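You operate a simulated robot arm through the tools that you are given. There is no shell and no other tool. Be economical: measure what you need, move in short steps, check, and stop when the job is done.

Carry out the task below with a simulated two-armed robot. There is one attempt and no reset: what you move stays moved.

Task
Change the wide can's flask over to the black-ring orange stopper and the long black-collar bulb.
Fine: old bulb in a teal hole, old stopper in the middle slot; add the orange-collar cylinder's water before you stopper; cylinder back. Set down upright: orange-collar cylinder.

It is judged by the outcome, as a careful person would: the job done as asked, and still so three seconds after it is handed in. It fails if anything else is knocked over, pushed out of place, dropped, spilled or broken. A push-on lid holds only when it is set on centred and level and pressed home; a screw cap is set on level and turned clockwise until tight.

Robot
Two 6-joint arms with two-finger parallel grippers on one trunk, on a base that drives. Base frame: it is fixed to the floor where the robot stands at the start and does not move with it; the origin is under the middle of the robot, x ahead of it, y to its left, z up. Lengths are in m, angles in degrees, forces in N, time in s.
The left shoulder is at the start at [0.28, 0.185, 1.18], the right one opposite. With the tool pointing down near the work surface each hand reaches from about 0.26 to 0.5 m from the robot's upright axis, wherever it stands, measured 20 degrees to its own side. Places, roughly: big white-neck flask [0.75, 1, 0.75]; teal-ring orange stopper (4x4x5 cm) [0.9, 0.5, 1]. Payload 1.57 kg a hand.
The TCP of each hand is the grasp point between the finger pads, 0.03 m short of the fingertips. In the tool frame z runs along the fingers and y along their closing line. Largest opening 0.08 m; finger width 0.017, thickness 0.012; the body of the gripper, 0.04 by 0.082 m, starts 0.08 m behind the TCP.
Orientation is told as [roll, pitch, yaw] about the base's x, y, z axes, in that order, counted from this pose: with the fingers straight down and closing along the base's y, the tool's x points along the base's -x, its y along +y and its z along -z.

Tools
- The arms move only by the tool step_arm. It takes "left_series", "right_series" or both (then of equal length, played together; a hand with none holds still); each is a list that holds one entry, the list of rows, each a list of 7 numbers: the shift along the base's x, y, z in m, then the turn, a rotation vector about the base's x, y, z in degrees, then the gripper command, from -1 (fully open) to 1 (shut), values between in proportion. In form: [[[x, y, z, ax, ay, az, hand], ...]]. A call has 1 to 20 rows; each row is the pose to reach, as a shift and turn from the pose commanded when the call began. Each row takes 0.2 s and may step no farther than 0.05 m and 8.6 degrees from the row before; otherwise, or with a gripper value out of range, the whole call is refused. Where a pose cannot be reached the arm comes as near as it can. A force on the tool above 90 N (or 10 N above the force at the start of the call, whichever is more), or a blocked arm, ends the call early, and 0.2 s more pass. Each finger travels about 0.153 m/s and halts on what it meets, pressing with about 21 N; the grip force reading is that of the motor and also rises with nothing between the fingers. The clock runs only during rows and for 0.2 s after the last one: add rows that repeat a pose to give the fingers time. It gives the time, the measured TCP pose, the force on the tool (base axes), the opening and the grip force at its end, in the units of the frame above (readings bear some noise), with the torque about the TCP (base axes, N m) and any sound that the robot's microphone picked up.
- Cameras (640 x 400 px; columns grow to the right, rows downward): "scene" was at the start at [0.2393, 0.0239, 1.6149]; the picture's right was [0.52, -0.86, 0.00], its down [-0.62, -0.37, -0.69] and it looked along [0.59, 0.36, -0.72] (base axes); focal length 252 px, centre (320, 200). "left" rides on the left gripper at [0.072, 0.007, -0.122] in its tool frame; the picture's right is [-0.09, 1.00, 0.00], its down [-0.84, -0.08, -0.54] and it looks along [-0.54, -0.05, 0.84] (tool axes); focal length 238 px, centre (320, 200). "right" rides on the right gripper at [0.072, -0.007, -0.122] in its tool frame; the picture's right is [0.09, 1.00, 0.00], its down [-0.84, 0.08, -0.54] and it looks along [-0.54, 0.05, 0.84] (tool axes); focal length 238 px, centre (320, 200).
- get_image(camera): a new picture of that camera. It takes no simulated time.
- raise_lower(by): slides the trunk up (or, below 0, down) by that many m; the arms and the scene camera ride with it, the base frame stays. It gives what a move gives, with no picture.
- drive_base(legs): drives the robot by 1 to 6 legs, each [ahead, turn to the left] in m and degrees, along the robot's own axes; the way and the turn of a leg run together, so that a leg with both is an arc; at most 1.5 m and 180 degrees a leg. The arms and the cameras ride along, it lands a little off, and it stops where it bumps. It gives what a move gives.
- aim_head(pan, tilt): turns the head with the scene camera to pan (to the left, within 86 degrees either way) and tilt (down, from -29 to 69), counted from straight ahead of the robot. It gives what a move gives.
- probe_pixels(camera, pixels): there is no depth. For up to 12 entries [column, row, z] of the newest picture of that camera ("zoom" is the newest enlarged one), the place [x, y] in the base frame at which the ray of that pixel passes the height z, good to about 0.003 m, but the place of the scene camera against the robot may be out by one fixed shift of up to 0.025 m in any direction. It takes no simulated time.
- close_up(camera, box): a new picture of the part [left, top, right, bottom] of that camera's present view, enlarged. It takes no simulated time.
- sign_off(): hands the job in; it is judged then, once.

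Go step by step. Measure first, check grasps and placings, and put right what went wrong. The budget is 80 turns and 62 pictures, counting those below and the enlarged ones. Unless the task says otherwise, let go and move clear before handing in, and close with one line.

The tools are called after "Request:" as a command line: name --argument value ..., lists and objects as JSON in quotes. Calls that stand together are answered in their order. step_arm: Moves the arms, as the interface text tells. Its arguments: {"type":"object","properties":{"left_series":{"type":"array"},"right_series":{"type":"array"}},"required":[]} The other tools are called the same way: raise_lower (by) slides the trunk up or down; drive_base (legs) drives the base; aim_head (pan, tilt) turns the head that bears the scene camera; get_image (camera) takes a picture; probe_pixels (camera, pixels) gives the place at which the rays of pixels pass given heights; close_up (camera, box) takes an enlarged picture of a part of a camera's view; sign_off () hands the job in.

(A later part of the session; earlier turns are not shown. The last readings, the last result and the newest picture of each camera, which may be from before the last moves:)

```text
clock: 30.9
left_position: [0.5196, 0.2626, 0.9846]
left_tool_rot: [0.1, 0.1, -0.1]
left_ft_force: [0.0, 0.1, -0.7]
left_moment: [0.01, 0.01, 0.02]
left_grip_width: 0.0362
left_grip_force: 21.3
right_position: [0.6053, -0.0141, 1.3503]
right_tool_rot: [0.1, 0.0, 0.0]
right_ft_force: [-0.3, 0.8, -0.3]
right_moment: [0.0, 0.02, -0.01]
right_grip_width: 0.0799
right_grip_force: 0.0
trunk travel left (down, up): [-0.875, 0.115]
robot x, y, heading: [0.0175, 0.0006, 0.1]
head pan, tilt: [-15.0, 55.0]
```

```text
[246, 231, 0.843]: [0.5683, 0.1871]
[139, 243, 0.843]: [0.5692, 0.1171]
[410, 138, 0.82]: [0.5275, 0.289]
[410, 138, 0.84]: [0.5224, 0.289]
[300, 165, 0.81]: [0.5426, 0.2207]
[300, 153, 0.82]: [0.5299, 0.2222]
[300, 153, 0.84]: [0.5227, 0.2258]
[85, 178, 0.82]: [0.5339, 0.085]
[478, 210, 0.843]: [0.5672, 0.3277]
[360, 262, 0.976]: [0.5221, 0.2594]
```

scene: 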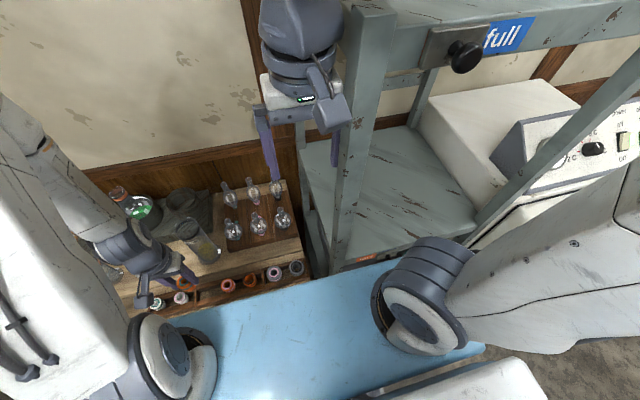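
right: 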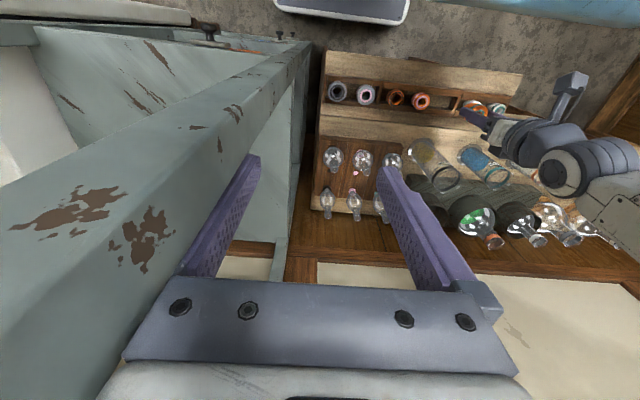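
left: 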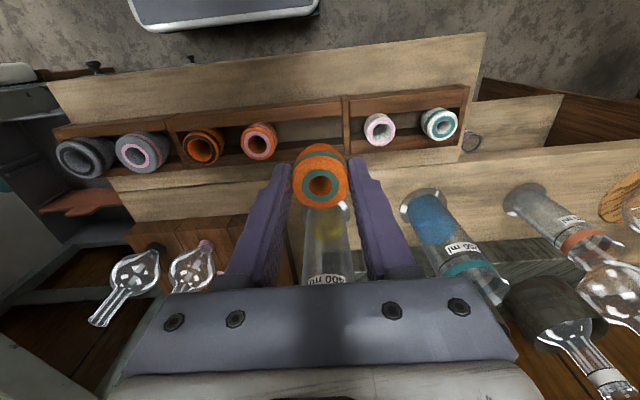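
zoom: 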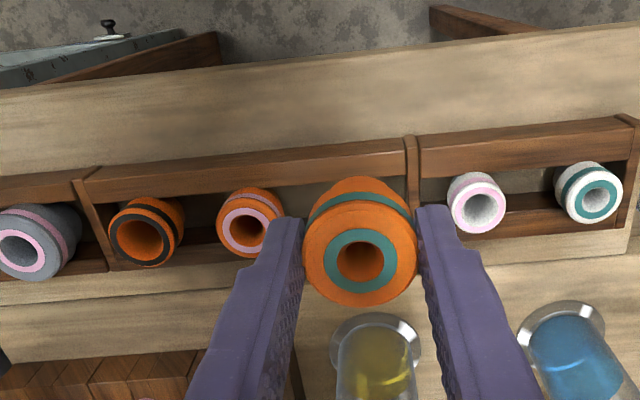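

The free part of the middle slot is y≈0.207–0.285 at x≈0.566. I'll lower the stopper there at (0.565,0.248), slowly at the end.

Request:
step_arm --left_series '[[[0.03, -0.01, 0, 0, 0, 0, 1], [0.0455, -0.0146, 0, 0, 0, 0, 1], [0.0455, -0.0146, -0.04, 0, 0, 0, 1], [0.0455, -0.0146, -0.08, 0, 0, 0, 1], [0.0455, -0.0146, -0.11, 0, 0, 0, 1], [0.0455, -0.0146, -0.122, 0, 0, 0, 1], [0.0455, -0.0146, -0.127, 0, 0, 0, 1]]]'

Request:
get_image --camera "left"

```text
clock: 32.5
left_position: [0.5628, 0.246, 0.8592]
left_tool_rot: [0.1, 0.3, -0.1]
left_ft_force: [-4.4, -3.6, 28.3]
left_moment: [-0.15, 0.07, -0.02]
left_grip_width: 0.037
left_grip_force: 21.0
right_position: [0.6039, -0.0142, 1.3513]
right_tool_rot: [0.1, 0.0, -0.1]
right_ft_force: [-1.3, 0.3, -1.1]
right_moment: [0.02, 0.03, -0.03]
right_grip_width: 0.08
right_grip_force: 0.0
trunk travel left (down, up): [-0.875, 0.115]
robot x, y, heading: [0.0158, -0.0023, -0.0]
head pan, tilt: [-15.0, 55.0]
```

```text
26 pictures are left
```

left: 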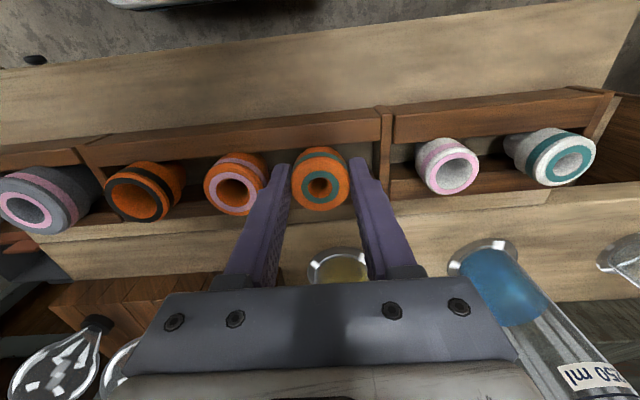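

28 N contact puts it on the slot floor, level with its neighbours. I'll ease the load, open slightly and lift.

Request:
step_arm --left_series '[[[0, 0.001, 0.003, 0, 0, 0, 1], [0, 0.001, 0.003, 0, 0, 0, -0.1], [0, 0.001, 0.003, 0, 0, 0, -0.12], [0, 0.001, 0.02, 0, 0, 0, -0.12], [0, 0.001, 0.06, 0, 0, 0, -0.12], [0, 0.001, 0.1, 0, 0, 0, -0.12], [0, 0.001, 0.14, 0, 0, 0, -0.12], [0, 0.001, 0.18, 0, 0, 0, -0.12], [0, 0.001, 0.22, 0, 0, 0, -0.12]]]'

Request:
get_image --camera "left"

```text
clock: 34.5
left_position: [0.5653, 0.2479, 1.0769]
left_tool_rot: [0.0, 0.2, 0.0]
left_ft_force: [-0.5, -0.4, -0.6]
left_moment: [0.0, -0.03, 0.0]
left_grip_width: 0.0446
left_grip_force: 0.0
right_position: [0.6046, -0.0134, 1.3491]
right_tool_rot: [0.1, 0.0, 0.0]
right_ft_force: [-0.5, -0.6, 1.1]
right_moment: [0.01, 0.03, 0.0]
right_grip_width: 0.08
right_grip_force: 0.1
trunk travel left (down, up): [-0.875, 0.115]
robot x, y, heading: [0.0156, 0.004, -0.1]
head pan, tilt: [-15.0, 55.0]
```

```text
25 pictures are left
```

left: 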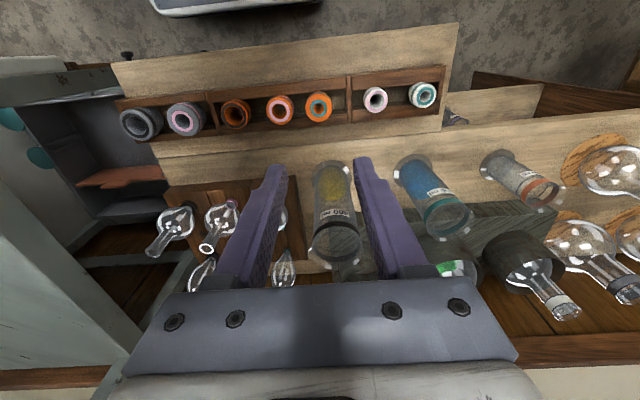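

The old stopper stands in the middle slot. Next is the cylinder: I'll move the left hand nearer to the orange-collar cylinder and measure it.

Request:
step_arm --left_series '[[[0.0, 0.04, 0.02, 0, 0, 0, -1], [0.0, 0.08, 0.04, 0, 0, 0, -1], [0.0, 0.12, 0.04, 0, 0, 0, -1], [0.0, 0.16, 0.04, 0, 0, 0, -1], [0.0, 0.2, 0.04, 0, 0, 0, -1], [0.0, 0.24, 0.04, 0, 0, 0, -1], [0.0, 0.28, 0.04, 0, 0, 0, -1], [0.0, 0.31, 0.04, 0, 0, 0, -1], [0.0, 0.31, 0.04, 0, 0, 0, -1]]]'

Request:
get_image --camera "left"

Request:
close_up --camera "right" --box '[460, 60, 640, 280]'

```text
clock: 36.5
left_position: [0.5669, 0.5575, 1.1181]
left_tool_rot: [-0.1, 0.1, -0.1]
left_ft_force: [0.0, -0.3, -0.2]
left_moment: [-0.01, 0.02, -0.01]
left_grip_width: 0.0799
left_grip_force: 0.0
right_position: [0.6049, -0.0135, 1.3501]
right_tool_rot: [0.1, 0.0, 0.0]
right_ft_force: [-0.2, 0.1, 0.0]
right_moment: [0.0, 0.03, -0.03]
right_grip_width: 0.0797
right_grip_force: 0.0
trunk travel left (down, up): [-0.875, 0.115]
robot x, y, heading: [0.0167, -0.003, 0.2]
head pan, tilt: [-15.0, 55.0]
```

```text
24 pictures are left
```

left: 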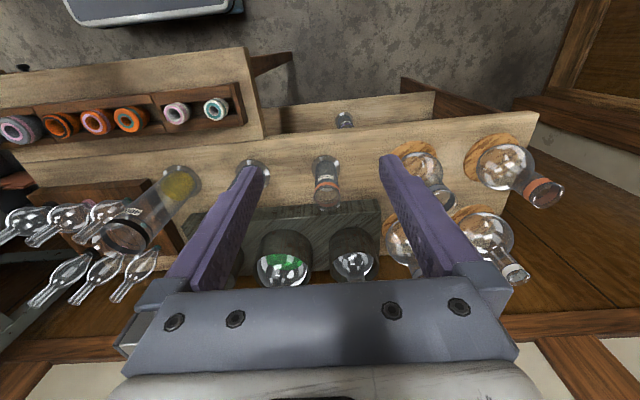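

```text
1.82 times, centred on (550, 170) of right
```

zoom: 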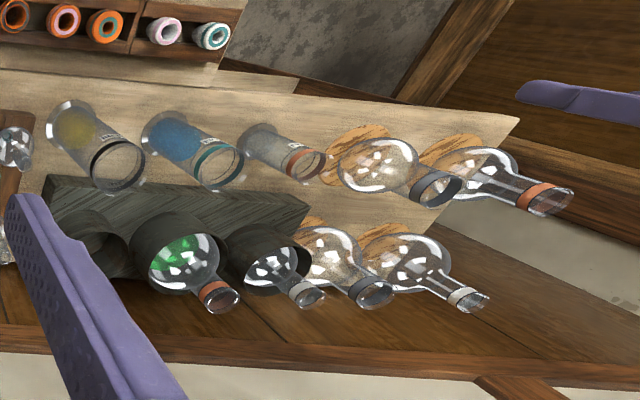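

Rough triangulation puts the cylinder base at (0.693,0.556,0.808) and the rim near z≈0.92. I'll refine with a close-up.

Request:
close_up --camera "left" --box '[255, 130, 395, 220]'

Request:
probe_pixels --camera "left" --pixels '[[325, 165, 0.805], [327, 203, 0.92], [345, 120, 0.8], [345, 120, 0.6], [283, 262, 0.95]]'

Request:
probe_pixels --camera "right" --pixels '[[518, 135.4, 0.805], [542.3, 151.3, 0.92], [542.3, 151.3, 0.91]]'

```text
4.44 times, centred on (325, 175) of left
```

zoom: 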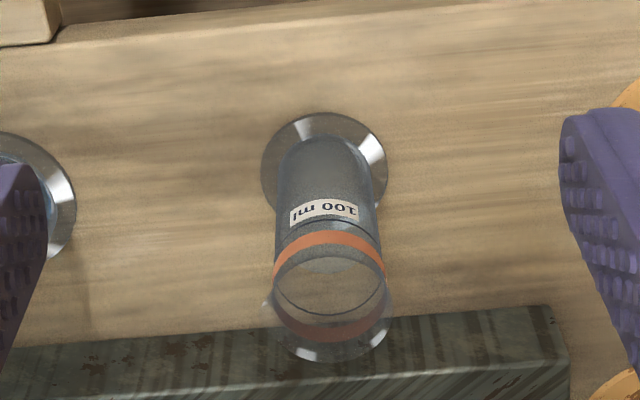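

```text
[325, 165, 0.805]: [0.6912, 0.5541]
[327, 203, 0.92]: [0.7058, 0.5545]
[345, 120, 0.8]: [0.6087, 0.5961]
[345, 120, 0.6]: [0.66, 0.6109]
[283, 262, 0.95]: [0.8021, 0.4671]
```

```text
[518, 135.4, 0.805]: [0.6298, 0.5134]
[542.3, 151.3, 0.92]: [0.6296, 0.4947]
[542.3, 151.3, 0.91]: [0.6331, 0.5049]
```

The refined cylinder axis is (0.699,0.557), with base z≈0.808, rim ≈0.92 and body ≈39 mm. I'll grip it from the robot side with a level hand so I can pour by rolling, so first I'll swing the left tool level in free air.

Request:
step_arm --left_series '[[[0.005, 0, 0, 0, -8, 0, -1], [0.01, 0, 0, 0, -16, 0, -1], [0.015, 0, 0, 0, -24, 0, -1], [0.02, 0, 0, 0, -32, 0, -1], [0.02, 0, 0, 0, -40, 0, -1], [0.02, 0, 0, 0, -48, 0, -1], [0.02, 0, 0, 0, -56, 0, -1], [0.02, 0, 0, 0, -64, 0, -1], [0.02, 0, 0, 0, -72, 0, -1], [0.02, 0, 0, 0, -80, 0, -1], [0.02, 0, 0, 0, -85, 0, -1], [0.02, 0, 0, 0, -85, 0, -1]]]'

```text
clock: 39.0
left_position: [0.5845, 0.5586, 1.1181]
left_tool_rot: [0.9, -85.0, -1.0]
left_ft_force: [0.6, 0.1, 0.8]
left_moment: [-0.02, 0.02, -0.02]
left_grip_width: 0.0798
left_grip_force: 0.1
right_position: [0.6049, -0.0148, 1.3487]
right_tool_rot: [-0.1, -0.1, 0.0]
right_ft_force: [-0.9, 0.9, 0.4]
right_moment: [0.0, -0.02, 0.01]
right_grip_width: 0.0804
right_grip_force: 0.0
trunk travel left (down, up): [-0.875, 0.115]
robot x, y, heading: [0.0114, 0.0035, 0.2]
head pan, tilt: [-15.0, 55.0]
```

The tool is level. I'll lower to z≈0.875 in front of the cylinder and look.

Request:
step_arm --left_series '[[[0, 0, -0.04, 0, -1, 0, -1], [0, 0, -0.08, 0, -2, 0, -1], [0, 0, -0.12, 0, -3, 0, -1], [0, 0, -0.16, 0, -4, 0, -1], [0, 0, -0.2, 0, -4, 0, -1], [0, 0, -0.24, 0, -4, 0, -1], [0, 0, -0.24, 0, -4, 0, -1]]]'

Request:
get_image --camera "left"

```text
clock: 40.6
left_position: [0.5843, 0.5629, 0.8766]
left_tool_rot: [-5.5, -88.9, 5.3]
left_ft_force: [-1.3, -0.2, -0.1]
left_moment: [0.03, -0.02, 0.0]
left_grip_width: 0.0801
left_grip_force: 0.0
left hand out of reach, approached as far as the arm can: row 1, 2, 3, 4, 5, 6, 7
right_position: [0.6048, -0.0143, 1.3501]
right_tool_rot: [-0.1, -0.1, 0.1]
right_ft_force: [0.6, -0.1, 0.0]
right_moment: [0.01, 0.01, 0.01]
right_grip_width: 0.0799
right_grip_force: 0.0
trunk travel left (down, up): [-0.875, 0.115]
robot x, y, heading: [0.0183, -0.0018, 0.1]
head pan, tilt: [-15.0, 55.0]
```

```text
21 pictures are left
```

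left: 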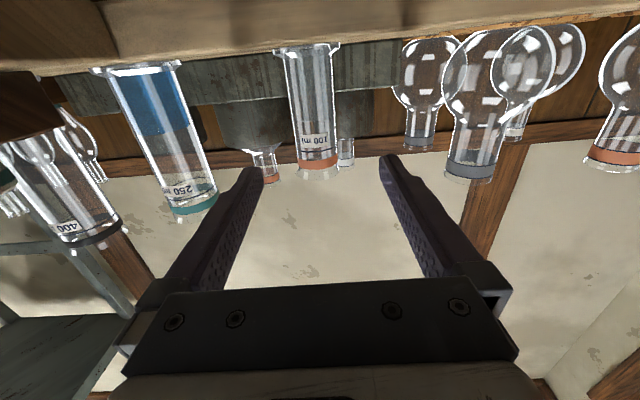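

The cylinder is centred between the fingers around column 315. I'll advance to its axis and close.

Request:
step_arm --left_series '[[[0.03, -0.003, 0, 0, 0, 0, -1], [0.07, -0.004, 0, 0, 0, 0, -1], [0.1, -0.004, 0, 0, 0, 0, -1], [0.114, -0.004, 0, 0, 0, 0, -1], [0.114, -0.004, 0, 0, 0, 0, -1]]]'

Request:
get_image --camera "left"

```text
clock: 41.9
left_position: [0.6995, 0.5586, 0.8743]
left_tool_rot: [1.1, -89.0, -1.0]
left_ft_force: [0.2, -0.2, -0.1]
left_moment: [-0.02, -0.01, -0.01]
left_grip_width: 0.0802
left_grip_force: 0.0
right_position: [0.6048, -0.0139, 1.3494]
right_tool_rot: [0.0, 0.0, 0.0]
right_ft_force: [0.1, 0.8, 0.2]
right_moment: [0.0, 0.0, 0.01]
right_grip_width: 0.0797
right_grip_force: 0.1
trunk travel left (down, up): [-0.875, 0.115]
robot x, y, heading: [0.0117, -0.0007, -0.0]
head pan, tilt: [-15.0, 55.0]
```

```text
20 pictures are left
```

left: 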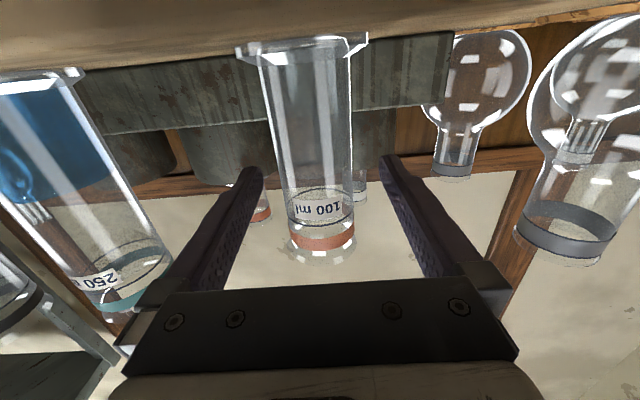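

The cylinder sits centred between the pads at (318,190). I'll close, then lift straight up.

Request:
step_arm --left_series '[[[0, 0, 0, 0, 0, 0, 0], [0, 0, 0, 0, 0, 0, 0.5], [0, 0, 0, 0, 0, 0, 1], [0, 0, 0, 0, 0, 0, 1], [0, 0, 0, 0, 0, 0, 1]]]'

Request:
step_arm --left_series '[[[0, 0, 0.01, 0, 0, 0, 1], [0, 0, 0.03, 0, 0, 0, 1], [0, 0, 0.06, 0, 0, 0, 1], [0, 0, 0.1, 0, 0, 0, 1], [0, 0, 0.14, 0, 0, 0, 1], [0, 0, 0.18, 0, 0, 0, 1], [0, 0, 0.22, 0, 0, 0, 1], [0, 0, 0.25, 0, 0, 0, 1], [0, 0, 0.25, 0, 0, 0, 1]]]'

Request:
get_image --camera "left"

```text
clock: 43.0
left_position: [0.6996, 0.5582, 0.8749]
left_tool_rot: [1.7, -88.9, -1.7]
left_ft_force: [-0.2, 0.8, 0.5]
left_moment: [0.14, 0.02, 0.05]
left_grip_width: 0.0407
left_grip_force: 20.7
right_position: [0.6044, -0.0142, 1.3496]
right_tool_rot: [0.1, -0.1, 0.0]
right_ft_force: [-1.5, 1.1, -0.5]
right_moment: [-0.03, -0.01, -0.01]
right_grip_width: 0.0798
right_grip_force: 0.2
trunk travel left (down, up): [-0.875, 0.115]
robot x, y, heading: [0.0155, 0.0011, -0.1]
head pan, tilt: [-15.0, 55.0]
```

```text
clock: 45.0
left_position: [0.7006, 0.5588, 1.1249]
left_tool_rot: [0.3, -88.8, -0.4]
left_ft_force: [-0.2, 0.2, -0.5]
left_moment: [-0.01, -0.01, -0.03]
left_grip_width: 0.0406
left_grip_force: 20.8
right_position: [0.6039, -0.0142, 1.3492]
right_tool_rot: [0.0, 0.0, 0.1]
right_ft_force: [-0.4, -0.3, 0.7]
right_moment: [-0.01, 0.03, 0.02]
right_grip_width: 0.08
right_grip_force: 0.0
trunk travel left (down, up): [-0.875, 0.115]
robot x, y, heading: [0.0139, 0.004, 0.2]
head pan, tilt: [-15.0, 55.0]
```

```text
19 pictures are left
```

left: 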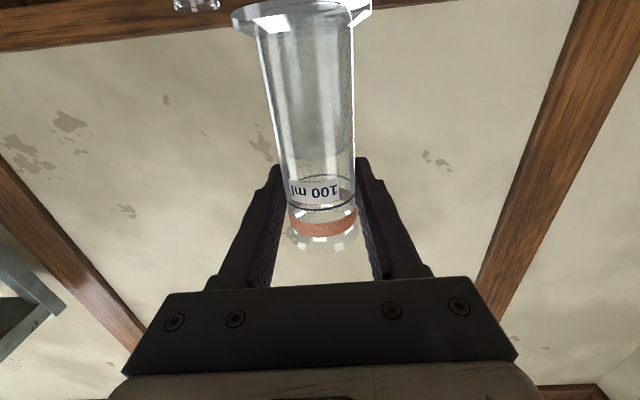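

The cylinder is held (41 mm wide). I'll carry it high beside the flask, still upright, and check the water level and the flask from the cameras.

Request:
step_arm --left_series '[[[0.04, -0.005, 0.005, 0, 0, 0, 1], [0.08, -0.015, 0.01, 0, 0, 0, 1], [0.12, -0.025, 0.01, 0, 0, 0, 1], [0.15, -0.035, 0.01, 0, 0, 0, 1], [0.1645, -0.04, 0.01, 0, 0, 0, 1], [0.1645, -0.04, 0.01, 0, 0, 0, 1]]]'

Request:
close_up --camera "right" --box '[440, 120, 640, 320]'

```text
clock: 46.5
left_position: [0.8641, 0.5182, 1.1371]
left_tool_rot: [1.1, -88.9, -1.1]
left_ft_force: [-0.3, 0.9, -1.3]
left_moment: [-0.01, -0.05, -0.01]
left_grip_width: 0.0403
left_grip_force: 21.1
right_position: [0.606, -0.0146, 1.3491]
right_tool_rot: [0.0, 0.0, 0.0]
right_ft_force: [0.8, 0.2, -0.4]
right_moment: [-0.04, -0.02, -0.03]
right_grip_width: 0.0799
right_grip_force: 0.1
trunk travel left (down, up): [-0.875, 0.115]
robot x, y, heading: [0.0123, -0.0008, 0.1]
head pan, tilt: [-15.0, 55.0]
```

```text
2.00 times, centred on (540, 220) of right
```

zoom: 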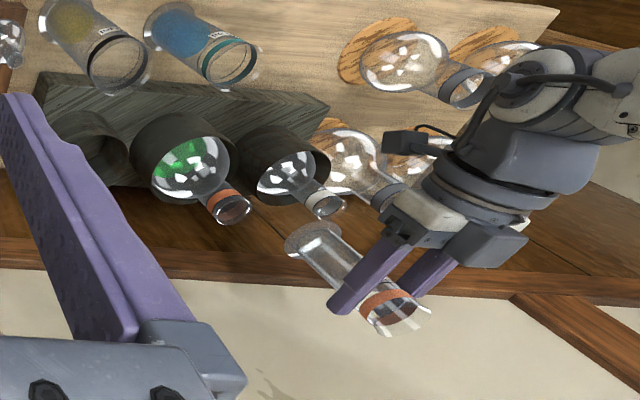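

Right-camera checks give the rim about +0.034 and the base about −0.084 from the TCP, and the flask mouth near (0.863,0.453,1.006). I'll tilt to 40° with the lip held about 5 cm over the mouth, then check the geometry before any water runs.

Request:
step_arm --left_series '[[[0, -0.004, -0.015, 8, 0, 0, 1], [0, -0.008, -0.03, 16, 0, 0, 1], [0, -0.012, -0.05, 24, 0, 0, 1], [0, -0.016, -0.07, 32, 0, 0, 1], [0, -0.02, -0.089, 40, 0, 0, 1], [0, -0.02, -0.089, 40, 0, 0, 1]]]'

Request:
close_up --camera "right" --box '[450, 170, 610, 280]'

Request:
get_image --camera "left"

```text
clock: 47.9
left_position: [0.9327, 0.5684, 1.0074]
left_tool_rot: [88.4, -49.8, -88.2]
left_ft_force: [-0.2, 0.6, -2.5]
left_moment: [-0.04, 0.02, -0.01]
left_grip_width: 0.0403
left_grip_force: 20.8
left hand out of reach, approached as far as the arm can: row 2, 3, 4, 5, 6
right_position: [0.605, -0.0147, 1.3499]
right_tool_rot: [0.0, -0.1, -0.1]
right_ft_force: [0.5, 1.2, 0.0]
right_moment: [-0.02, 0.02, 0.0]
right_grip_width: 0.08
right_grip_force: 0.1
trunk travel left (down, up): [-0.875, 0.115]
robot x, y, heading: [0.0155, -0.0034, -0.1]
head pan, tilt: [-15.0, 55.0]
```

```text
3.64 times, centred on (530, 225) of right
```

zoom: 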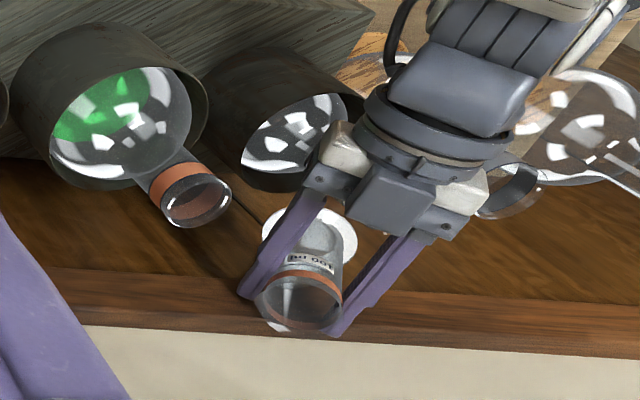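

```text
16 pictures are left
```

left: 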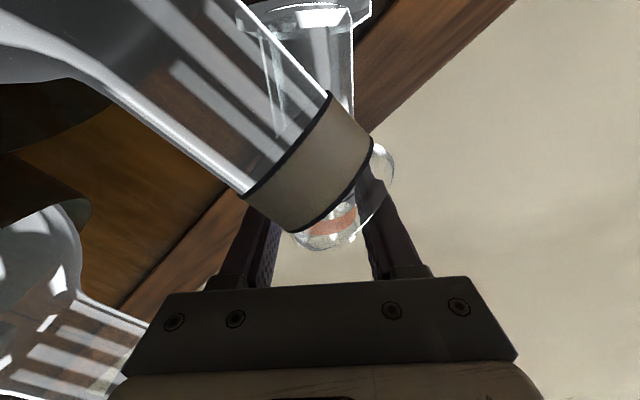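

The roll was outside the arm's reach there, so the hand drifted to (0.933,0.568,1.007). The cylinder is still gripped at 40° with no contact force. I'll undo this along the same path at once.

Request:
step_arm --left_series '[[[0, 0.004, 0.03, -8, 0, 0, 1], [0, 0.008, 0.05, -16, 0, 0, 1], [0, 0.012, 0.07, -24, 0, 0, 1], [0, 0.016, 0.085, -32, 0, 0, 1], [0, 0.02, 0.1, -40, 0, 0, 1], [0, 0.02, 0.1, -40, 0, 0, 1]]]'

Request:
close_up --camera "right" --box '[440, 120, 640, 320]'

```text
clock: 49.2
left_position: [0.946, 0.6032, 1.1017]
left_tool_rot: [-2.9, -88.9, 2.7]
left_ft_force: [0.1, 0.1, -2.0]
left_moment: [0.01, 0.0, 0.02]
left_grip_width: 0.0405
left_grip_force: 20.6
left hand out of reach, approached as far as the arm can: row 1, 2, 3, 4, 5, 6
right_position: [0.6046, -0.0142, 1.3498]
right_tool_rot: [0.0, 0.0, -0.1]
right_ft_force: [0.3, -0.3, -1.1]
right_moment: [-0.03, 0.0, -0.02]
right_grip_width: 0.0802
right_grip_force: 0.1
trunk travel left (down, up): [-0.875, 0.115]
robot x, y, heading: [0.0132, -0.0031, 0.1]
head pan, tilt: [-15.0, 55.0]
```

```text
2.00 times, centred on (540, 220) of right
```

zoom: 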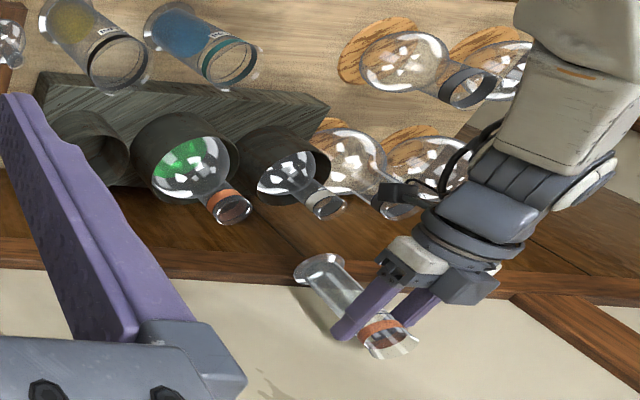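

Nothing was disturbed and the cylinder is upright again. A better pour is pitching the hand toward tool-down, with the mouth going to +x, since that is the arm's comfortable pose. I'll rise and pitch the first 24–32° while drawing back.

Request:
step_arm --left_series '[[[0, 0, 0.02, 0, 0, 0, 1], [0, 0, 0.04, 0, 0, 0, 1], [-0.01, 0, 0.05, 0, 8, 0, 1], [-0.02, 0, 0.05, 0, 16, 0, 1], [-0.03, 0, 0.05, 0, 24, 0, 1], [-0.05, 0, 0.05, 0, 32, 0, 1], [-0.05, 0, 0.05, 0, 32, 0, 1], [-0.05, 0, 0.05, 0, 32, 0, 1]]]'

```text
clock: 51.0
left_position: [0.8957, 0.6043, 1.156]
left_tool_rot: [0.3, -57.0, -0.3]
left_ft_force: [-0.8, -0.4, -1.7]
left_moment: [0.03, -0.02, 0.03]
left_grip_width: 0.0401
left_grip_force: 20.7
left hand out of reach, approached as far as the arm can: row 1, 2, 3, 4, 5, 6
right_position: [0.6036, -0.0156, 1.3501]
right_tool_rot: [0.0, 0.0, 0.0]
right_ft_force: [-0.8, -1.5, 0.1]
right_moment: [0.02, -0.05, 0.0]
right_grip_width: 0.08
right_grip_force: 0.0
trunk travel left (down, up): [-0.875, 0.115]
robot x, y, heading: [0.0173, 0.0016, 0.1]
head pan, tilt: [-15.0, 55.0]
```

Within reach now: TCP (0.896,0.604,1.156) with the cylinder tilted 33° toward +x. Next I'll yaw −25° so the base swings over the vacated spot, and bring the lip above the flask mouth, still high.

Request:
step_arm --left_series '[[[-0.014, -0.027, 0, 0, 0, -5, 1], [-0.028, -0.054, 0, 0, 0, -10, 1], [-0.042, -0.081, -0.01, 0, 0, -15, 1], [-0.056, -0.108, -0.03, 0, 0, -20, 1], [-0.0687, -0.1336, -0.06, 0, 0, -25, 1], [-0.0687, -0.1336, -0.0825, 0, 0, -25, 1], [-0.0687, -0.1336, -0.0825, 0, 0, -25, 1]]]'

Request:
close_up --camera "right" --box '[440, 150, 600, 270]'

Request:
close_up --camera "left" --box '[160, 60, 480, 280]'

```text
clock: 52.6
left_position: [0.8271, 0.4718, 1.0697]
left_tool_rot: [0.2, -56.9, -25.1]
left_ft_force: [-0.3, -0.9, -0.9]
left_moment: [-0.03, -0.05, 0.02]
left_grip_width: 0.0405
left_grip_force: 21.1
right_position: [0.6052, -0.0142, 1.3497]
right_tool_rot: [0.0, 0.0, 0.0]
right_ft_force: [0.3, 0.6, 0.4]
right_moment: [0.02, 0.01, -0.01]
right_grip_width: 0.0801
right_grip_force: 0.0
trunk travel left (down, up): [-0.875, 0.115]
robot x, y, heading: [0.0166, -0.0034, 0.2]
head pan, tilt: [-15.0, 55.0]
```

```text
3.33 times, centred on (520, 210) of right
```

zoom: 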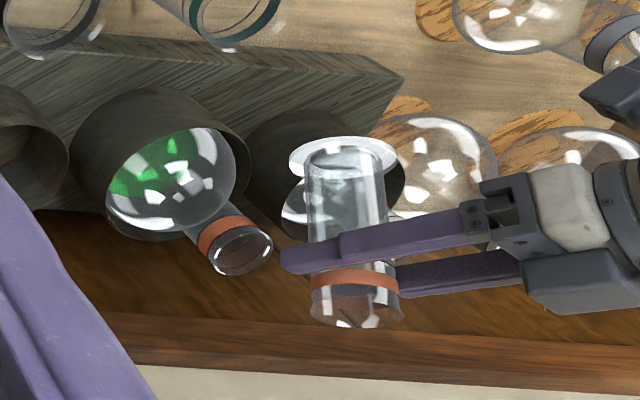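

```text
1.82 times, centred on (320, 170) of left
```

zoom: 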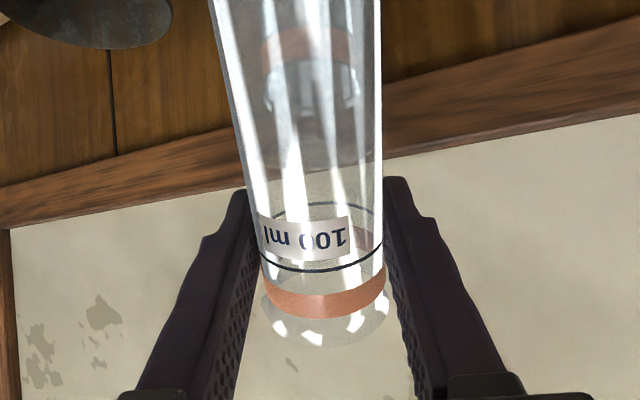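

The rim centre matches my estimate (0.845,0.464,1.09), and the neck lines up in the left view. I'll lower and tilt about the lip to 57°.

Request:
step_arm --left_series '[[[-0.001, 0.0, -0.021, 1.7, 3.6, 0, 1], [-0.0017, 0.0005, -0.0428, 3.4, 7.2, 0, 1], [-0.0022, 0.0007, -0.0425, 5.1, 10.9, 0, 1], [-0.0028, 0.001, -0.042, 6.8, 14.5, 0, 1], [-0.0028, 0.001, -0.042, 6.8, 14.5, 0, 1], [-0.003, 0.001, -0.04, 8.5, 18.1, 0, 1], [-0.0032, 0.0011, -0.0375, 10.2, 21.7, 0, 1], [-0.0032, 0.0011, -0.0375, 10.2, 21.7, 0, 1]]]'

Request:
close_up --camera "right" --box '[440, 150, 600, 270]'

```text
clock: 54.5
left_position: [0.8256, 0.4721, 1.0318]
left_tool_rot: [0.1, -32.8, -25.2]
left_ft_force: [0.0, 1.1, -2.6]
left_moment: [-0.01, -0.04, -0.01]
left_grip_width: 0.0403
left_grip_force: 20.9
right_position: [0.6051, -0.0147, 1.3498]
right_tool_rot: [-0.1, -0.1, 0.0]
right_ft_force: [0.3, -0.4, -0.2]
right_moment: [0.0, 0.0, -0.02]
right_grip_width: 0.08
right_grip_force: 0.0
trunk travel left (down, up): [-0.875, 0.115]
robot x, y, heading: [0.0169, -0.002, 0.3]
head pan, tilt: [-15.0, 55.0]
```

```text
3.33 times, centred on (520, 210) of right
```

zoom: 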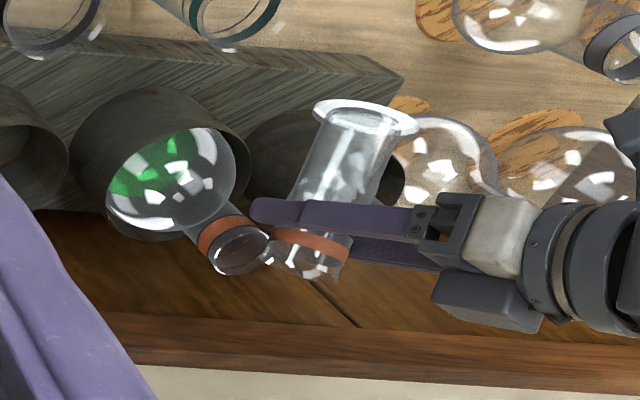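

The lip sits over the near part of the flask mouth (zoom (268,250) versus mouth centre (240,250)). I'll move 4 mm forward and keep tilting slowly to about 89°.

Request:
step_arm --left_series '[[[0.0036, -0.0017, 0, 0, 0, 0, 1], [0.0038, -0.0017, 0.0018, 1.7, 3.6, 0, 1], [0.0038, -0.0017, 0.0018, 1.7, 3.6, 0, 1], [0.004, -0.0018, 0.0035, 3.4, 7.2, 0, 1], [0.004, -0.0018, 0.0035, 3.4, 7.2, 0, 1], [0.0046, -0.002, 0.0063, 5.1, 10.9, 0, 1], [0.0046, -0.002, 0.0063, 5.1, 10.9, 0, 1], [0.0051, -0.0023, 0.0091, 6.8, 14.5, 0, 1], [0.0051, -0.0023, 0.0091, 6.8, 14.5, 0, 1], [0.0059, -0.0027, 0.0118, 8.5, 18.1, 0, 1], [0.0059, -0.0027, 0.0118, 8.5, 18.1, 0, 1], [0.0068, -0.0031, 0.0144, 10.2, 21.7, 0, 1], [0.0068, -0.0031, 0.0144, 10.2, 21.7, 0, 1], [0.0079, -0.0036, 0.017, 11.8, 25.4, 0, 1], [0.0079, -0.0036, 0.017, 11.8, 25.4, 0, 1], [0.0091, -0.0042, 0.0194, 13.5, 29, 0, 1], [0.0091, -0.0042, 0.0194, 13.5, 29, 0, 1], [0.0091, -0.0042, 0.0194, 13.5, 29, 0, 1]]]'

Request:
close_up --camera "right" --box '[440, 150, 600, 270]'

```text
clock: 58.2
left_position: [0.8337, 0.4688, 1.0519]
left_tool_rot: [0.0, -0.9, -25.1]
left_ft_force: [-0.6, -0.4, -0.9]
left_moment: [-0.03, -0.02, -0.03]
left_grip_width: 0.0402
left_grip_force: 21.0
right_position: [0.605, -0.0145, 1.3509]
right_tool_rot: [0.0, 0.0, 0.0]
right_ft_force: [0.7, 0.5, -0.2]
right_moment: [0.02, 0.02, 0.01]
right_grip_width: 0.0801
right_grip_force: 0.1
trunk travel left (down, up): [-0.875, 0.115]
robot x, y, heading: [0.013, 0.002, 0.2]
head pan, tilt: [-15.0, 55.0]
```

```text
3.33 times, centred on (520, 210) of right
```

zoom: 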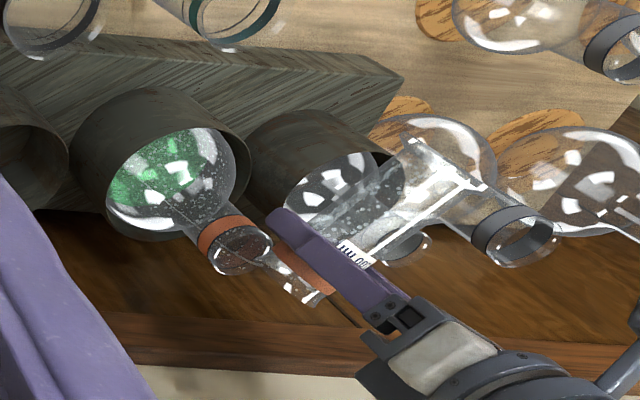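

Droplets now show inside the flask, so the water is going in. I'll continue to about 117° and hold to drain.

Request:
step_arm --left_series '[[[0.0015, -0.0007, 0.0023, 1.7, 3.6, 0, 1], [0.0031, -0.0015, 0.0045, 3.4, 7.2, 0, 1], [0.0031, -0.0015, 0.0045, 3.4, 7.2, 0, 1], [0.0049, -0.0023, 0.0066, 5.1, 10.9, 0, 1], [0.0066, -0.0031, 0.0087, 6.8, 14.5, 0, 1], [0.0066, -0.0031, 0.0087, 6.8, 14.5, 0, 1], [0.0085, -0.0039, 0.0104, 8.5, 18.1, 0, 1], [0.0101, -0.0047, 0.0117, 9.7, 20.8, 0, 1], [0.0118, -0.0055, 0.0128, 11.8, 25.4, 0, 1], [0.0118, -0.0055, 0.0128, 11.8, 25.4, 0, 1], [0.0118, -0.0055, 0.0128, 11.8, 25.4, 0, 1], [0.0118, -0.0055, 0.0128, 11.8, 25.4, 0, 1], [0.0118, -0.0055, 0.0128, 11.8, 25.4, 0, 1], [0.0118, -0.0055, 0.0128, 11.8, 25.4, 0, 1], [0.0118, -0.0055, 0.0128, 11.8, 25.4, 0, 1], [0.0118, -0.0055, 0.0128, 11.8, 25.4, 0, 1]]]'

Request:
close_up --camera "right" --box '[440, 150, 600, 270]'

```text
clock: 61.6
left_position: [0.7887, 0.4377, 1.0646]
left_tool_rot: [-0.1, 27.1, -25.1]
left_ft_force: [-0.2, 0.7, -0.3]
left_moment: [0.01, -0.02, -0.02]
left_grip_width: 0.0403
left_grip_force: 20.9
left hand out of reach, approached as far as the arm can: row 2, 3, 4, 5, 6, 7, 8, 9, 10, 11, 12, 13, 14, 15, 16
right_position: [0.605, -0.0139, 1.3504]
right_tool_rot: [0.0, -0.1, 0.0]
right_ft_force: [0.7, 0.3, -0.3]
right_moment: [-0.02, -0.01, -0.02]
right_grip_width: 0.0799
right_grip_force: 0.1
trunk travel left (down, up): [-0.875, 0.115]
robot x, y, heading: [0.0153, -0.0006, 0.1]
head pan, tilt: [-15.0, 55.0]
```

```text
3.33 times, centred on (520, 210) of right
```

zoom: 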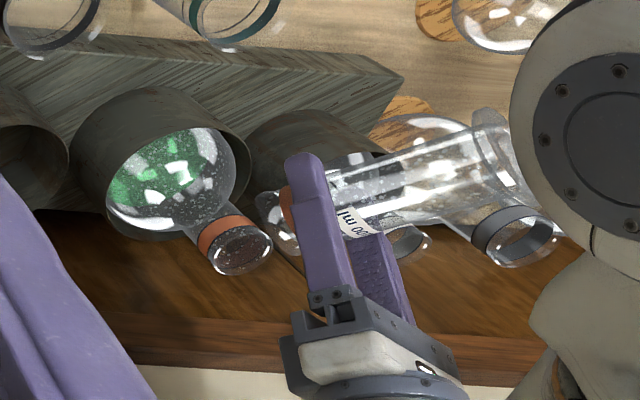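

The reach limit drew the hand back to (0.789,0.438) at the very end, but the pour had already run through 89°; the flask shows the added water and I see no pool. I'll bring the cylinder back toward upright, rising and moving over its own spot.

Request:
step_arm --left_series '[[[0, 0.005, 0.02, -3.4, -7.2, 0, 1], [-0.002, 0.01, 0.04, -6.8, -14.5, 0, 1], [-0.005, 0.015, 0.055, -10.2, -21.7, 0, 1], [-0.008, 0.02, 0.065, -13.5, -29, 0, 1], [-0.012, 0.026, 0.075, -16.9, -36.2, 0, 1], [-0.016, 0.032, 0.085, -20.3, -43.5, 0, 1], [-0.02, 0.038, 0.09, -23.7, -50.7, 0, 1], [-0.024, 0.044, 0.09, -27.1, -58, 0, 1], [-0.028, 0.05, 0.09, -30.5, -65.2, 0, 1], [-0.032, 0.056, 0.09, -33.8, -72.5, 0, 1], [-0.035, 0.06, 0.09, -35.5, -76.1, 0, 1], [-0.035, 0.06, 0.09, -35.5, -76.1, 0, 1]]]'

Request:
step_arm --left_series '[[[-0.01, 0.012, 0, 0, 0, 5, 1], [-0.02, 0.024, 0, 0, 0, 10, 1], [-0.032, 0.036, 0, 0, 0, 15, 1], [-0.044, 0.048, 0, 0, 0, 20, 1], [-0.054, 0.06, 0, 0, 0, 25, 1], [-0.054, 0.06, 0, 0, 0, 25, 1]]]'

```text
clock: 64.2
left_position: [0.7538, 0.4984, 1.1578]
left_tool_rot: [0.1, -56.8, -25.2]
left_ft_force: [0.0, 1.2, -0.9]
left_moment: [0.0, -0.01, 0.0]
left_grip_width: 0.0404
left_grip_force: 21.1
right_position: [0.6042, -0.0142, 1.3498]
right_tool_rot: [0.0, 0.0, 0.0]
right_ft_force: [-0.2, 0.3, -0.4]
right_moment: [0.0, 0.03, 0.06]
right_grip_width: 0.0799
right_grip_force: 0.1
trunk travel left (down, up): [-0.875, 0.115]
robot x, y, heading: [0.0158, 0.0015, 0.3]
head pan, tilt: [-15.0, 55.0]
```

```text
clock: 65.7
left_position: [0.7005, 0.5579, 1.1564]
left_tool_rot: [0.2, -56.9, -0.2]
left_ft_force: [-0.5, -0.7, -1.7]
left_moment: [-0.01, -0.02, 0.01]
left_grip_width: 0.0402
left_grip_force: 21.3
right_position: [0.605, -0.014, 1.3501]
right_tool_rot: [-0.1, 0.0, -0.1]
right_ft_force: [-0.1, 0.0, -0.2]
right_moment: [0.0, 0.01, -0.01]
right_grip_width: 0.0798
right_grip_force: 0.1
trunk travel left (down, up): [-0.875, 0.115]
robot x, y, heading: [0.0143, 0.0008, 0.0]
head pan, tilt: [-15.0, 55.0]
```

Over the cylinder's spot at (0.7005,0.558). Now I'll level the tool so the cylinder is upright.

Request:
step_arm --left_series '[[[0, 0, -0.01, 0, -8, 0, 1], [0, 0, -0.02, 0, -16, 0, 1], [0, 0, -0.03, 0, -24, 0, 1], [0, 0, -0.03, 0, -32, 0, 1], [0, 0, -0.03, 0, -32, 0, 1], [0, 0, -0.06, 0, -32, 0, 1], [0, 0, -0.1, 0, -32, 0, 1], [0, 0, -0.14, 0, -32, 0, 1]]]'

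```text
clock: 67.5
left_position: [0.6988, 0.557, 1.0182]
left_tool_rot: [7.0, -88.9, -7.2]
left_ft_force: [0.7, -0.2, -0.8]
left_moment: [-0.02, 0.0, 0.04]
left_grip_width: 0.0403
left_grip_force: 21.5
right_position: [0.6051, -0.0137, 1.3497]
right_tool_rot: [0.0, 0.0, 0.0]
right_ft_force: [-0.1, -0.6, -0.3]
right_moment: [0.03, -0.04, -0.01]
right_grip_width: 0.08
right_grip_force: 0.1
trunk travel left (down, up): [-0.875, 0.115]
robot x, y, heading: [0.0152, 0.0002, 0.1]
head pan, tilt: [-15.0, 55.0]
```

Upright. I'll lower to the pick height (0.8745), slowly at the end.

Request:
step_arm --left_series '[[[0.0005, 0.001, -0.04, 0, 0, 0, 1], [0.0005, 0.001, -0.08, 0, 0, 0, 1], [0.0005, 0.001, -0.115, 0, 0, 0, 1], [0.0005, 0.001, -0.13, 0, 0, 0, 1], [0.0005, 0.001, -0.138, 0, 0, 0, 1], [0.0005, 0.001, -0.141, 0, 0, 0, 1], [0.0005, 0.001, -0.143, 0, 0, 0, 1], [0.0005, 0.001, -0.143, 0, 0, 0, 1]]]'

```text
clock: 69.2
left_position: [0.6991, 0.5601, 0.8761]
left_tool_rot: [11.3, -89.0, -11.4]
left_ft_force: [-1.5, 4.9, 12.6]
left_moment: [0.09, -0.11, 0.03]
left_grip_width: 0.0406
left_grip_force: 21.7
right_position: [0.6034, -0.0134, 1.3498]
right_tool_rot: [0.2, 0.1, 0.1]
right_ft_force: [0.1, -0.1, -0.7]
right_moment: [0.03, -0.02, 0.01]
right_grip_width: 0.0804
right_grip_force: 0.0
trunk travel left (down, up): [-0.875, 0.115]
robot x, y, heading: [0.014, -0.0015, 0.0]
head pan, tilt: [-15.0, 55.0]
```

It is down on the bench with 12.6 N. I'll release, back straight out and look.

Request:
step_arm --left_series '[[[0, 0, 0.001, 0, 0, 0, 1], [0, 0, 0.001, 0, 0, 0, 0.2], [0, 0, 0.001, 0, 0, 0, -0.5], [0, 0, 0.001, 0, 0, 0, -1], [0, 0, 0.001, 0, 0, 0, -1], [-0.03, 0, 0.001, 0, 0, 0, -1], [-0.07, 0, 0.001, 0, 0, 0, -1], [-0.11, 0, 0.003, 0, 0, 0, -1]]]'

Request:
get_image --camera "left"

```text
clock: 71.0
left_position: [0.5886, 0.5626, 0.8783]
left_tool_rot: [-3.1, -88.9, 2.9]
left_ft_force: [-0.7, -0.6, -0.3]
left_moment: [0.01, -0.02, -0.02]
left_grip_width: 0.0801
left_grip_force: 0.0
left hand out of reach, approached as far as the arm can: row 8
right_position: [0.6052, -0.0137, 1.3499]
right_tool_rot: [0.1, 0.0, -0.1]
right_ft_force: [1.0, -0.2, 0.5]
right_moment: [0.03, 0.01, -0.03]
right_grip_width: 0.0801
right_grip_force: 0.1
trunk travel left (down, up): [-0.875, 0.115]
robot x, y, heading: [0.0156, -0.0016, 0.0]
head pan, tilt: [-15.0, 55.0]
```

```text
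9 pictures are left
```

left: 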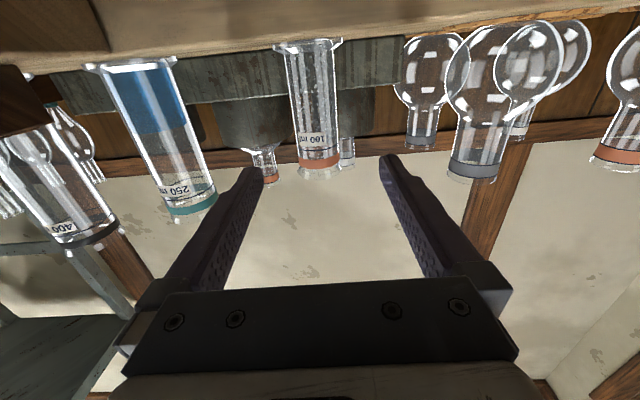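

The cylinder stands upright back in its place with only droplets left. I'll raise the left hand, point it down again and go over the tray, lifting the right hand for clearance.

Request:
step_arm --left_series '[[[0, 0, 0.04, 0, 0, 0, -1], [0, 0, 0.08, 0, 0, 0, -1], [0, 0, 0.12, 0, 0, 0, -1], [0, 0, 0.16, 0, 0, 0, -1], [0, 0, 0.2, 0, 0, 0, -1], [0, 0, 0.24, 0, 0, 0, -1], [0, 0, 0.25, 0, 8, 0, -1], [0, 0, 0.25, 0, 16, 0, -1], [0, 0, 0.25, 0, 24, 0, -1], [0, 0, 0.25, 0, 32, 0, -1], [0, 0, 0.25, 0, 40, 0, -1], [0, 0, 0.25, 0, 48, 0, -1], [0, 0, 0.25, 0, 56, 0, -1], [0, 0, 0.25, 0, 64, 0, -1], [0, 0, 0.25, 0, 72, 0, -1], [0, 0, 0.25, 0, 80, 0, -1], [0, 0, 0.25, 0, 86, 0, -1], [0, 0, 0.25, 0, 89, 0, -1], [0, 0, 0.25, 0, 89, 0, -1]]]' --right_series '[[[0.01, 0, 0.02, 0, 0, 0, -1], [0.02, 0, 0.04, 0, 0, 0, -1], [0.03, 0, 0.06, 0, 0, 0, -1], [0.04, 0, 0.08, 0, 0, 0, -1], [0.05, 0, 0.1, 0, 0, 0, -1], [0.05, 0, 0.12, 0, 0, 0, -1], [0.05, 0, 0.12, 0, 0, 0, -1], [0.05, 0, 0.12, 0, 0, 0, -1], [0.05, 0, 0.12, 0, 0, 0, -1], [0.05, 0, 0.12, 0, 0, 0, -1], [0.05, 0, 0.12, 0, 0, 0, -1], [0.05, 0, 0.12, 0, 0, 0, -1], [0.05, 0, 0.12, 0, 0, 0, -1], [0.05, 0, 0.12, 0, 0, 0, -1], [0.05, 0, 0.12, 0, 0, 0, -1], [0.05, 0, 0.12, 0, 0, 0, -1], [0.05, 0, 0.12, 0, 0, 0, -1], [0.05, 0, 0.12, 0, 0, 0, -1], [0.05, 0, 0.12, 0, 0, 0, -1]]]'

```text
clock: 75.0
left_position: [0.5908, 0.5629, 1.126]
left_tool_rot: [0.0, 0.2, -0.1]
left_ft_force: [0.2, 0.1, -0.5]
left_moment: [-0.01, -0.01, 0.0]
left_grip_width: 0.0802
left_grip_force: 0.1
left hand out of reach, approached as far as the arm can: row 1, 2, 3, 4, 5
right_position: [0.6554, -0.0122, 1.4701]
right_tool_rot: [0.0, 0.0, 0.0]
right_ft_force: [0.4, -0.1, -0.7]
right_moment: [-0.02, 0.01, 0.02]
right_grip_width: 0.0797
right_grip_force: 0.0
trunk travel left (down, up): [-0.875, 0.115]
robot x, y, heading: [0.0189, 0.0015, 0.4]
head pan, tilt: [-15.0, 55.0]
```

Both hands are where I want them. I'll move the left hand over the black-ring orange stopper.

Request:
step_arm --left_series '[[[-0.003, -0.045, 0, 0, 0, 0, -1], [-0.006, -0.09, 0, 0, 0, 0, -1], [-0.009, -0.135, 0, 0, 0, 0, -1], [-0.012, -0.18, 0, 0, 0, 0, -1], [-0.015, -0.225, 0, 0, 0, 0, -1], [-0.018, -0.27, 0, 0, 0, 0, -1], [-0.021, -0.315, 0, 0, 0, 0, -1], [-0.024, -0.36, 0, 0, 0, 0, -1], [-0.026, -0.405, -0.02, 0, 0, 0, -1], [-0.026, -0.436, -0.05, 0, 0, 0, -1], [-0.026, -0.436, -0.1, 0, 0, 0, -0.2], [-0.026, -0.436, -0.13, 0, 0, 0, -0.2], [-0.026, -0.436, -0.13, 0, 0, 0, -0.2]]]'

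Request:
close_up --camera "left" --box '[200, 70, 440, 220]'

Request:
probe_pixels --camera "zoom" --pixels '[[320, 200, 0.848], [320, 160, 0.848], [320, 120, 0.848]]'

```text
clock: 77.8
left_position: [0.5626, 0.1264, 0.9975]
left_tool_rot: [0.1, 0.1, -0.1]
left_ft_force: [-0.1, 0.4, 0.3]
left_moment: [-0.02, -0.01, -0.01]
left_grip_width: 0.0483
left_grip_force: 0.2
right_position: [0.6557, -0.0141, 1.4696]
right_tool_rot: [0.1, 0.0, 0.0]
right_ft_force: [0.3, -0.3, -0.3]
right_moment: [-0.02, -0.01, -0.02]
right_grip_width: 0.0797
right_grip_force: 0.0
trunk travel left (down, up): [-0.875, 0.115]
robot x, y, heading: [0.0136, -0.001, 0.1]
head pan, tilt: [-15.0, 55.0]
```

```text
2.67 times, centred on (320, 145) of left
```

zoom: 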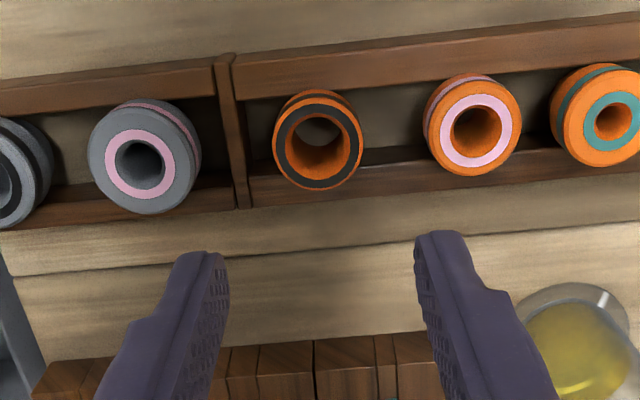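

```text
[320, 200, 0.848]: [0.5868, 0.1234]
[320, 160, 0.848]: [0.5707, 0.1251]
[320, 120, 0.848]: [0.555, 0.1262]
```

The stopper's top centre at zoom (319,143) probes to (0.564,0.125). I'll descend with a narrow opening to clear the divider, and grip the flange.

Request:
step_arm --left_series '[[[0.0015, 0.0005, -0.04, 0, 0, 0, -0.1], [0.0015, 0.0005, -0.08, 0, 0, 0, -0.1], [0.0015, 0.0005, -0.115, 0, 0, 0, -0.1], [0.0015, 0.0005, -0.132, 0, 0, 0, -0.1], [0.0015, 0.0005, -0.14, 0, 0, 0, -0.1], [0.0015, 0.0005, -0.14, 0, 0, 0, 0.5], [0.0015, 0.0005, -0.14, 0, 0, 0, 1], [0.0015, 0.0005, -0.14, 0, 0, 0, 1]]]'

Request:
step_arm --left_series '[[[0, 0, 0.02, 0, 0, 0, 1], [0, 0, 0.06, 0, 0, 0, 1], [0, 0, 0.1, 0, 0, 0, 1], [0, 0, 0.14, 0, 0, 0, 1], [0, 0, 0.18, 0, 0, 0, 1], [0, 0, 0.22, 0, 0, 0, 1], [0, 0, 0.26, 0, 0, 0, 1], [0, 0, 0.29, 0, 0, 0, 1]]]'

Request:
get_image --camera "left"

```text
clock: 79.7
left_position: [0.5653, 0.1267, 0.8567]
left_tool_rot: [-0.1, 0.1, -0.1]
left_ft_force: [0.3, 2.5, 9.2]
left_moment: [0.06, 0.03, 0.01]
left_grip_width: 0.0365
left_grip_force: 20.6
right_position: [0.6545, -0.0131, 1.4709]
right_tool_rot: [0.0, 0.0, 0.0]
right_ft_force: [0.1, 0.3, -0.2]
right_moment: [0.01, 0.02, 0.03]
right_grip_width: 0.08
right_grip_force: 0.0
trunk travel left (down, up): [-0.875, 0.115]
robot x, y, heading: [0.0164, 0.0022, 0.1]
head pan, tilt: [-15.0, 55.0]
```

```text
clock: 81.5
left_position: [0.5649, 0.124, 1.1464]
left_tool_rot: [0.0, 0.2, -0.1]
left_ft_force: [-0.8, -0.5, -0.3]
left_moment: [-0.02, 0.01, -0.03]
left_grip_width: 0.0362
left_grip_force: 21.0
right_position: [0.6557, -0.0132, 1.4698]
right_tool_rot: [0.0, 0.0, -0.1]
right_ft_force: [-0.4, 0.5, -0.2]
right_moment: [-0.02, -0.01, -0.02]
right_grip_width: 0.0798
right_grip_force: 0.1
trunk travel left (down, up): [-0.875, 0.115]
robot x, y, heading: [0.016, -0.0001, 0.1]
head pan, tilt: [-15.0, 55.0]
```

```text
7 pictures are left
```

left: 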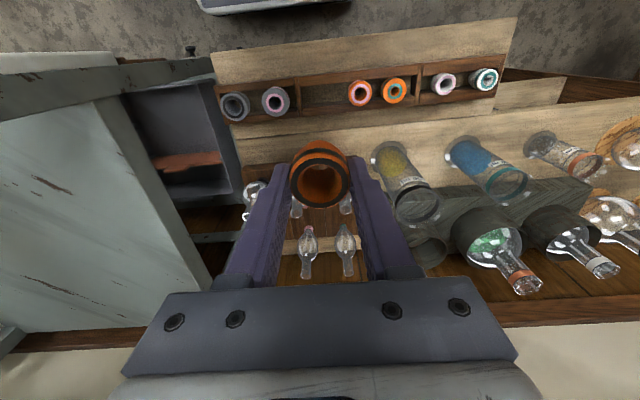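

The new stopper is held squarely ((320,183), same as the old one was). I'll drive forward 8.5 cm to the earlier stance so the flask is comfortably reachable.

Request:
drive_base --legs '[[0.085, 0]]'

```text
clock: 82.6
left_position: [0.6303, 0.1275, 1.1489]
left_tool_rot: [-0.1, -0.2, -0.2]
left_ft_force: [0.5, 0.1, -0.2]
left_moment: [0.01, 0.0, -0.01]
left_grip_width: 0.0362
left_grip_force: 21.0
right_position: [0.7124, -0.0118, 1.4853]
right_tool_rot: [0.6, -1.6, 0.2]
right_ft_force: [-0.6, 0.2, -0.6]
right_moment: [0.0, -0.01, 0.01]
right_grip_width: 0.0804
right_grip_force: 0.1
trunk travel left (down, up): [-0.875, 0.115]
robot x, y, heading: [0.0816, 0.0014, -0.0]
head pan, tilt: [-15.0, 55.0]
stopped in leg 1: the robot was blocked; the commanded pose is now the measured one
```

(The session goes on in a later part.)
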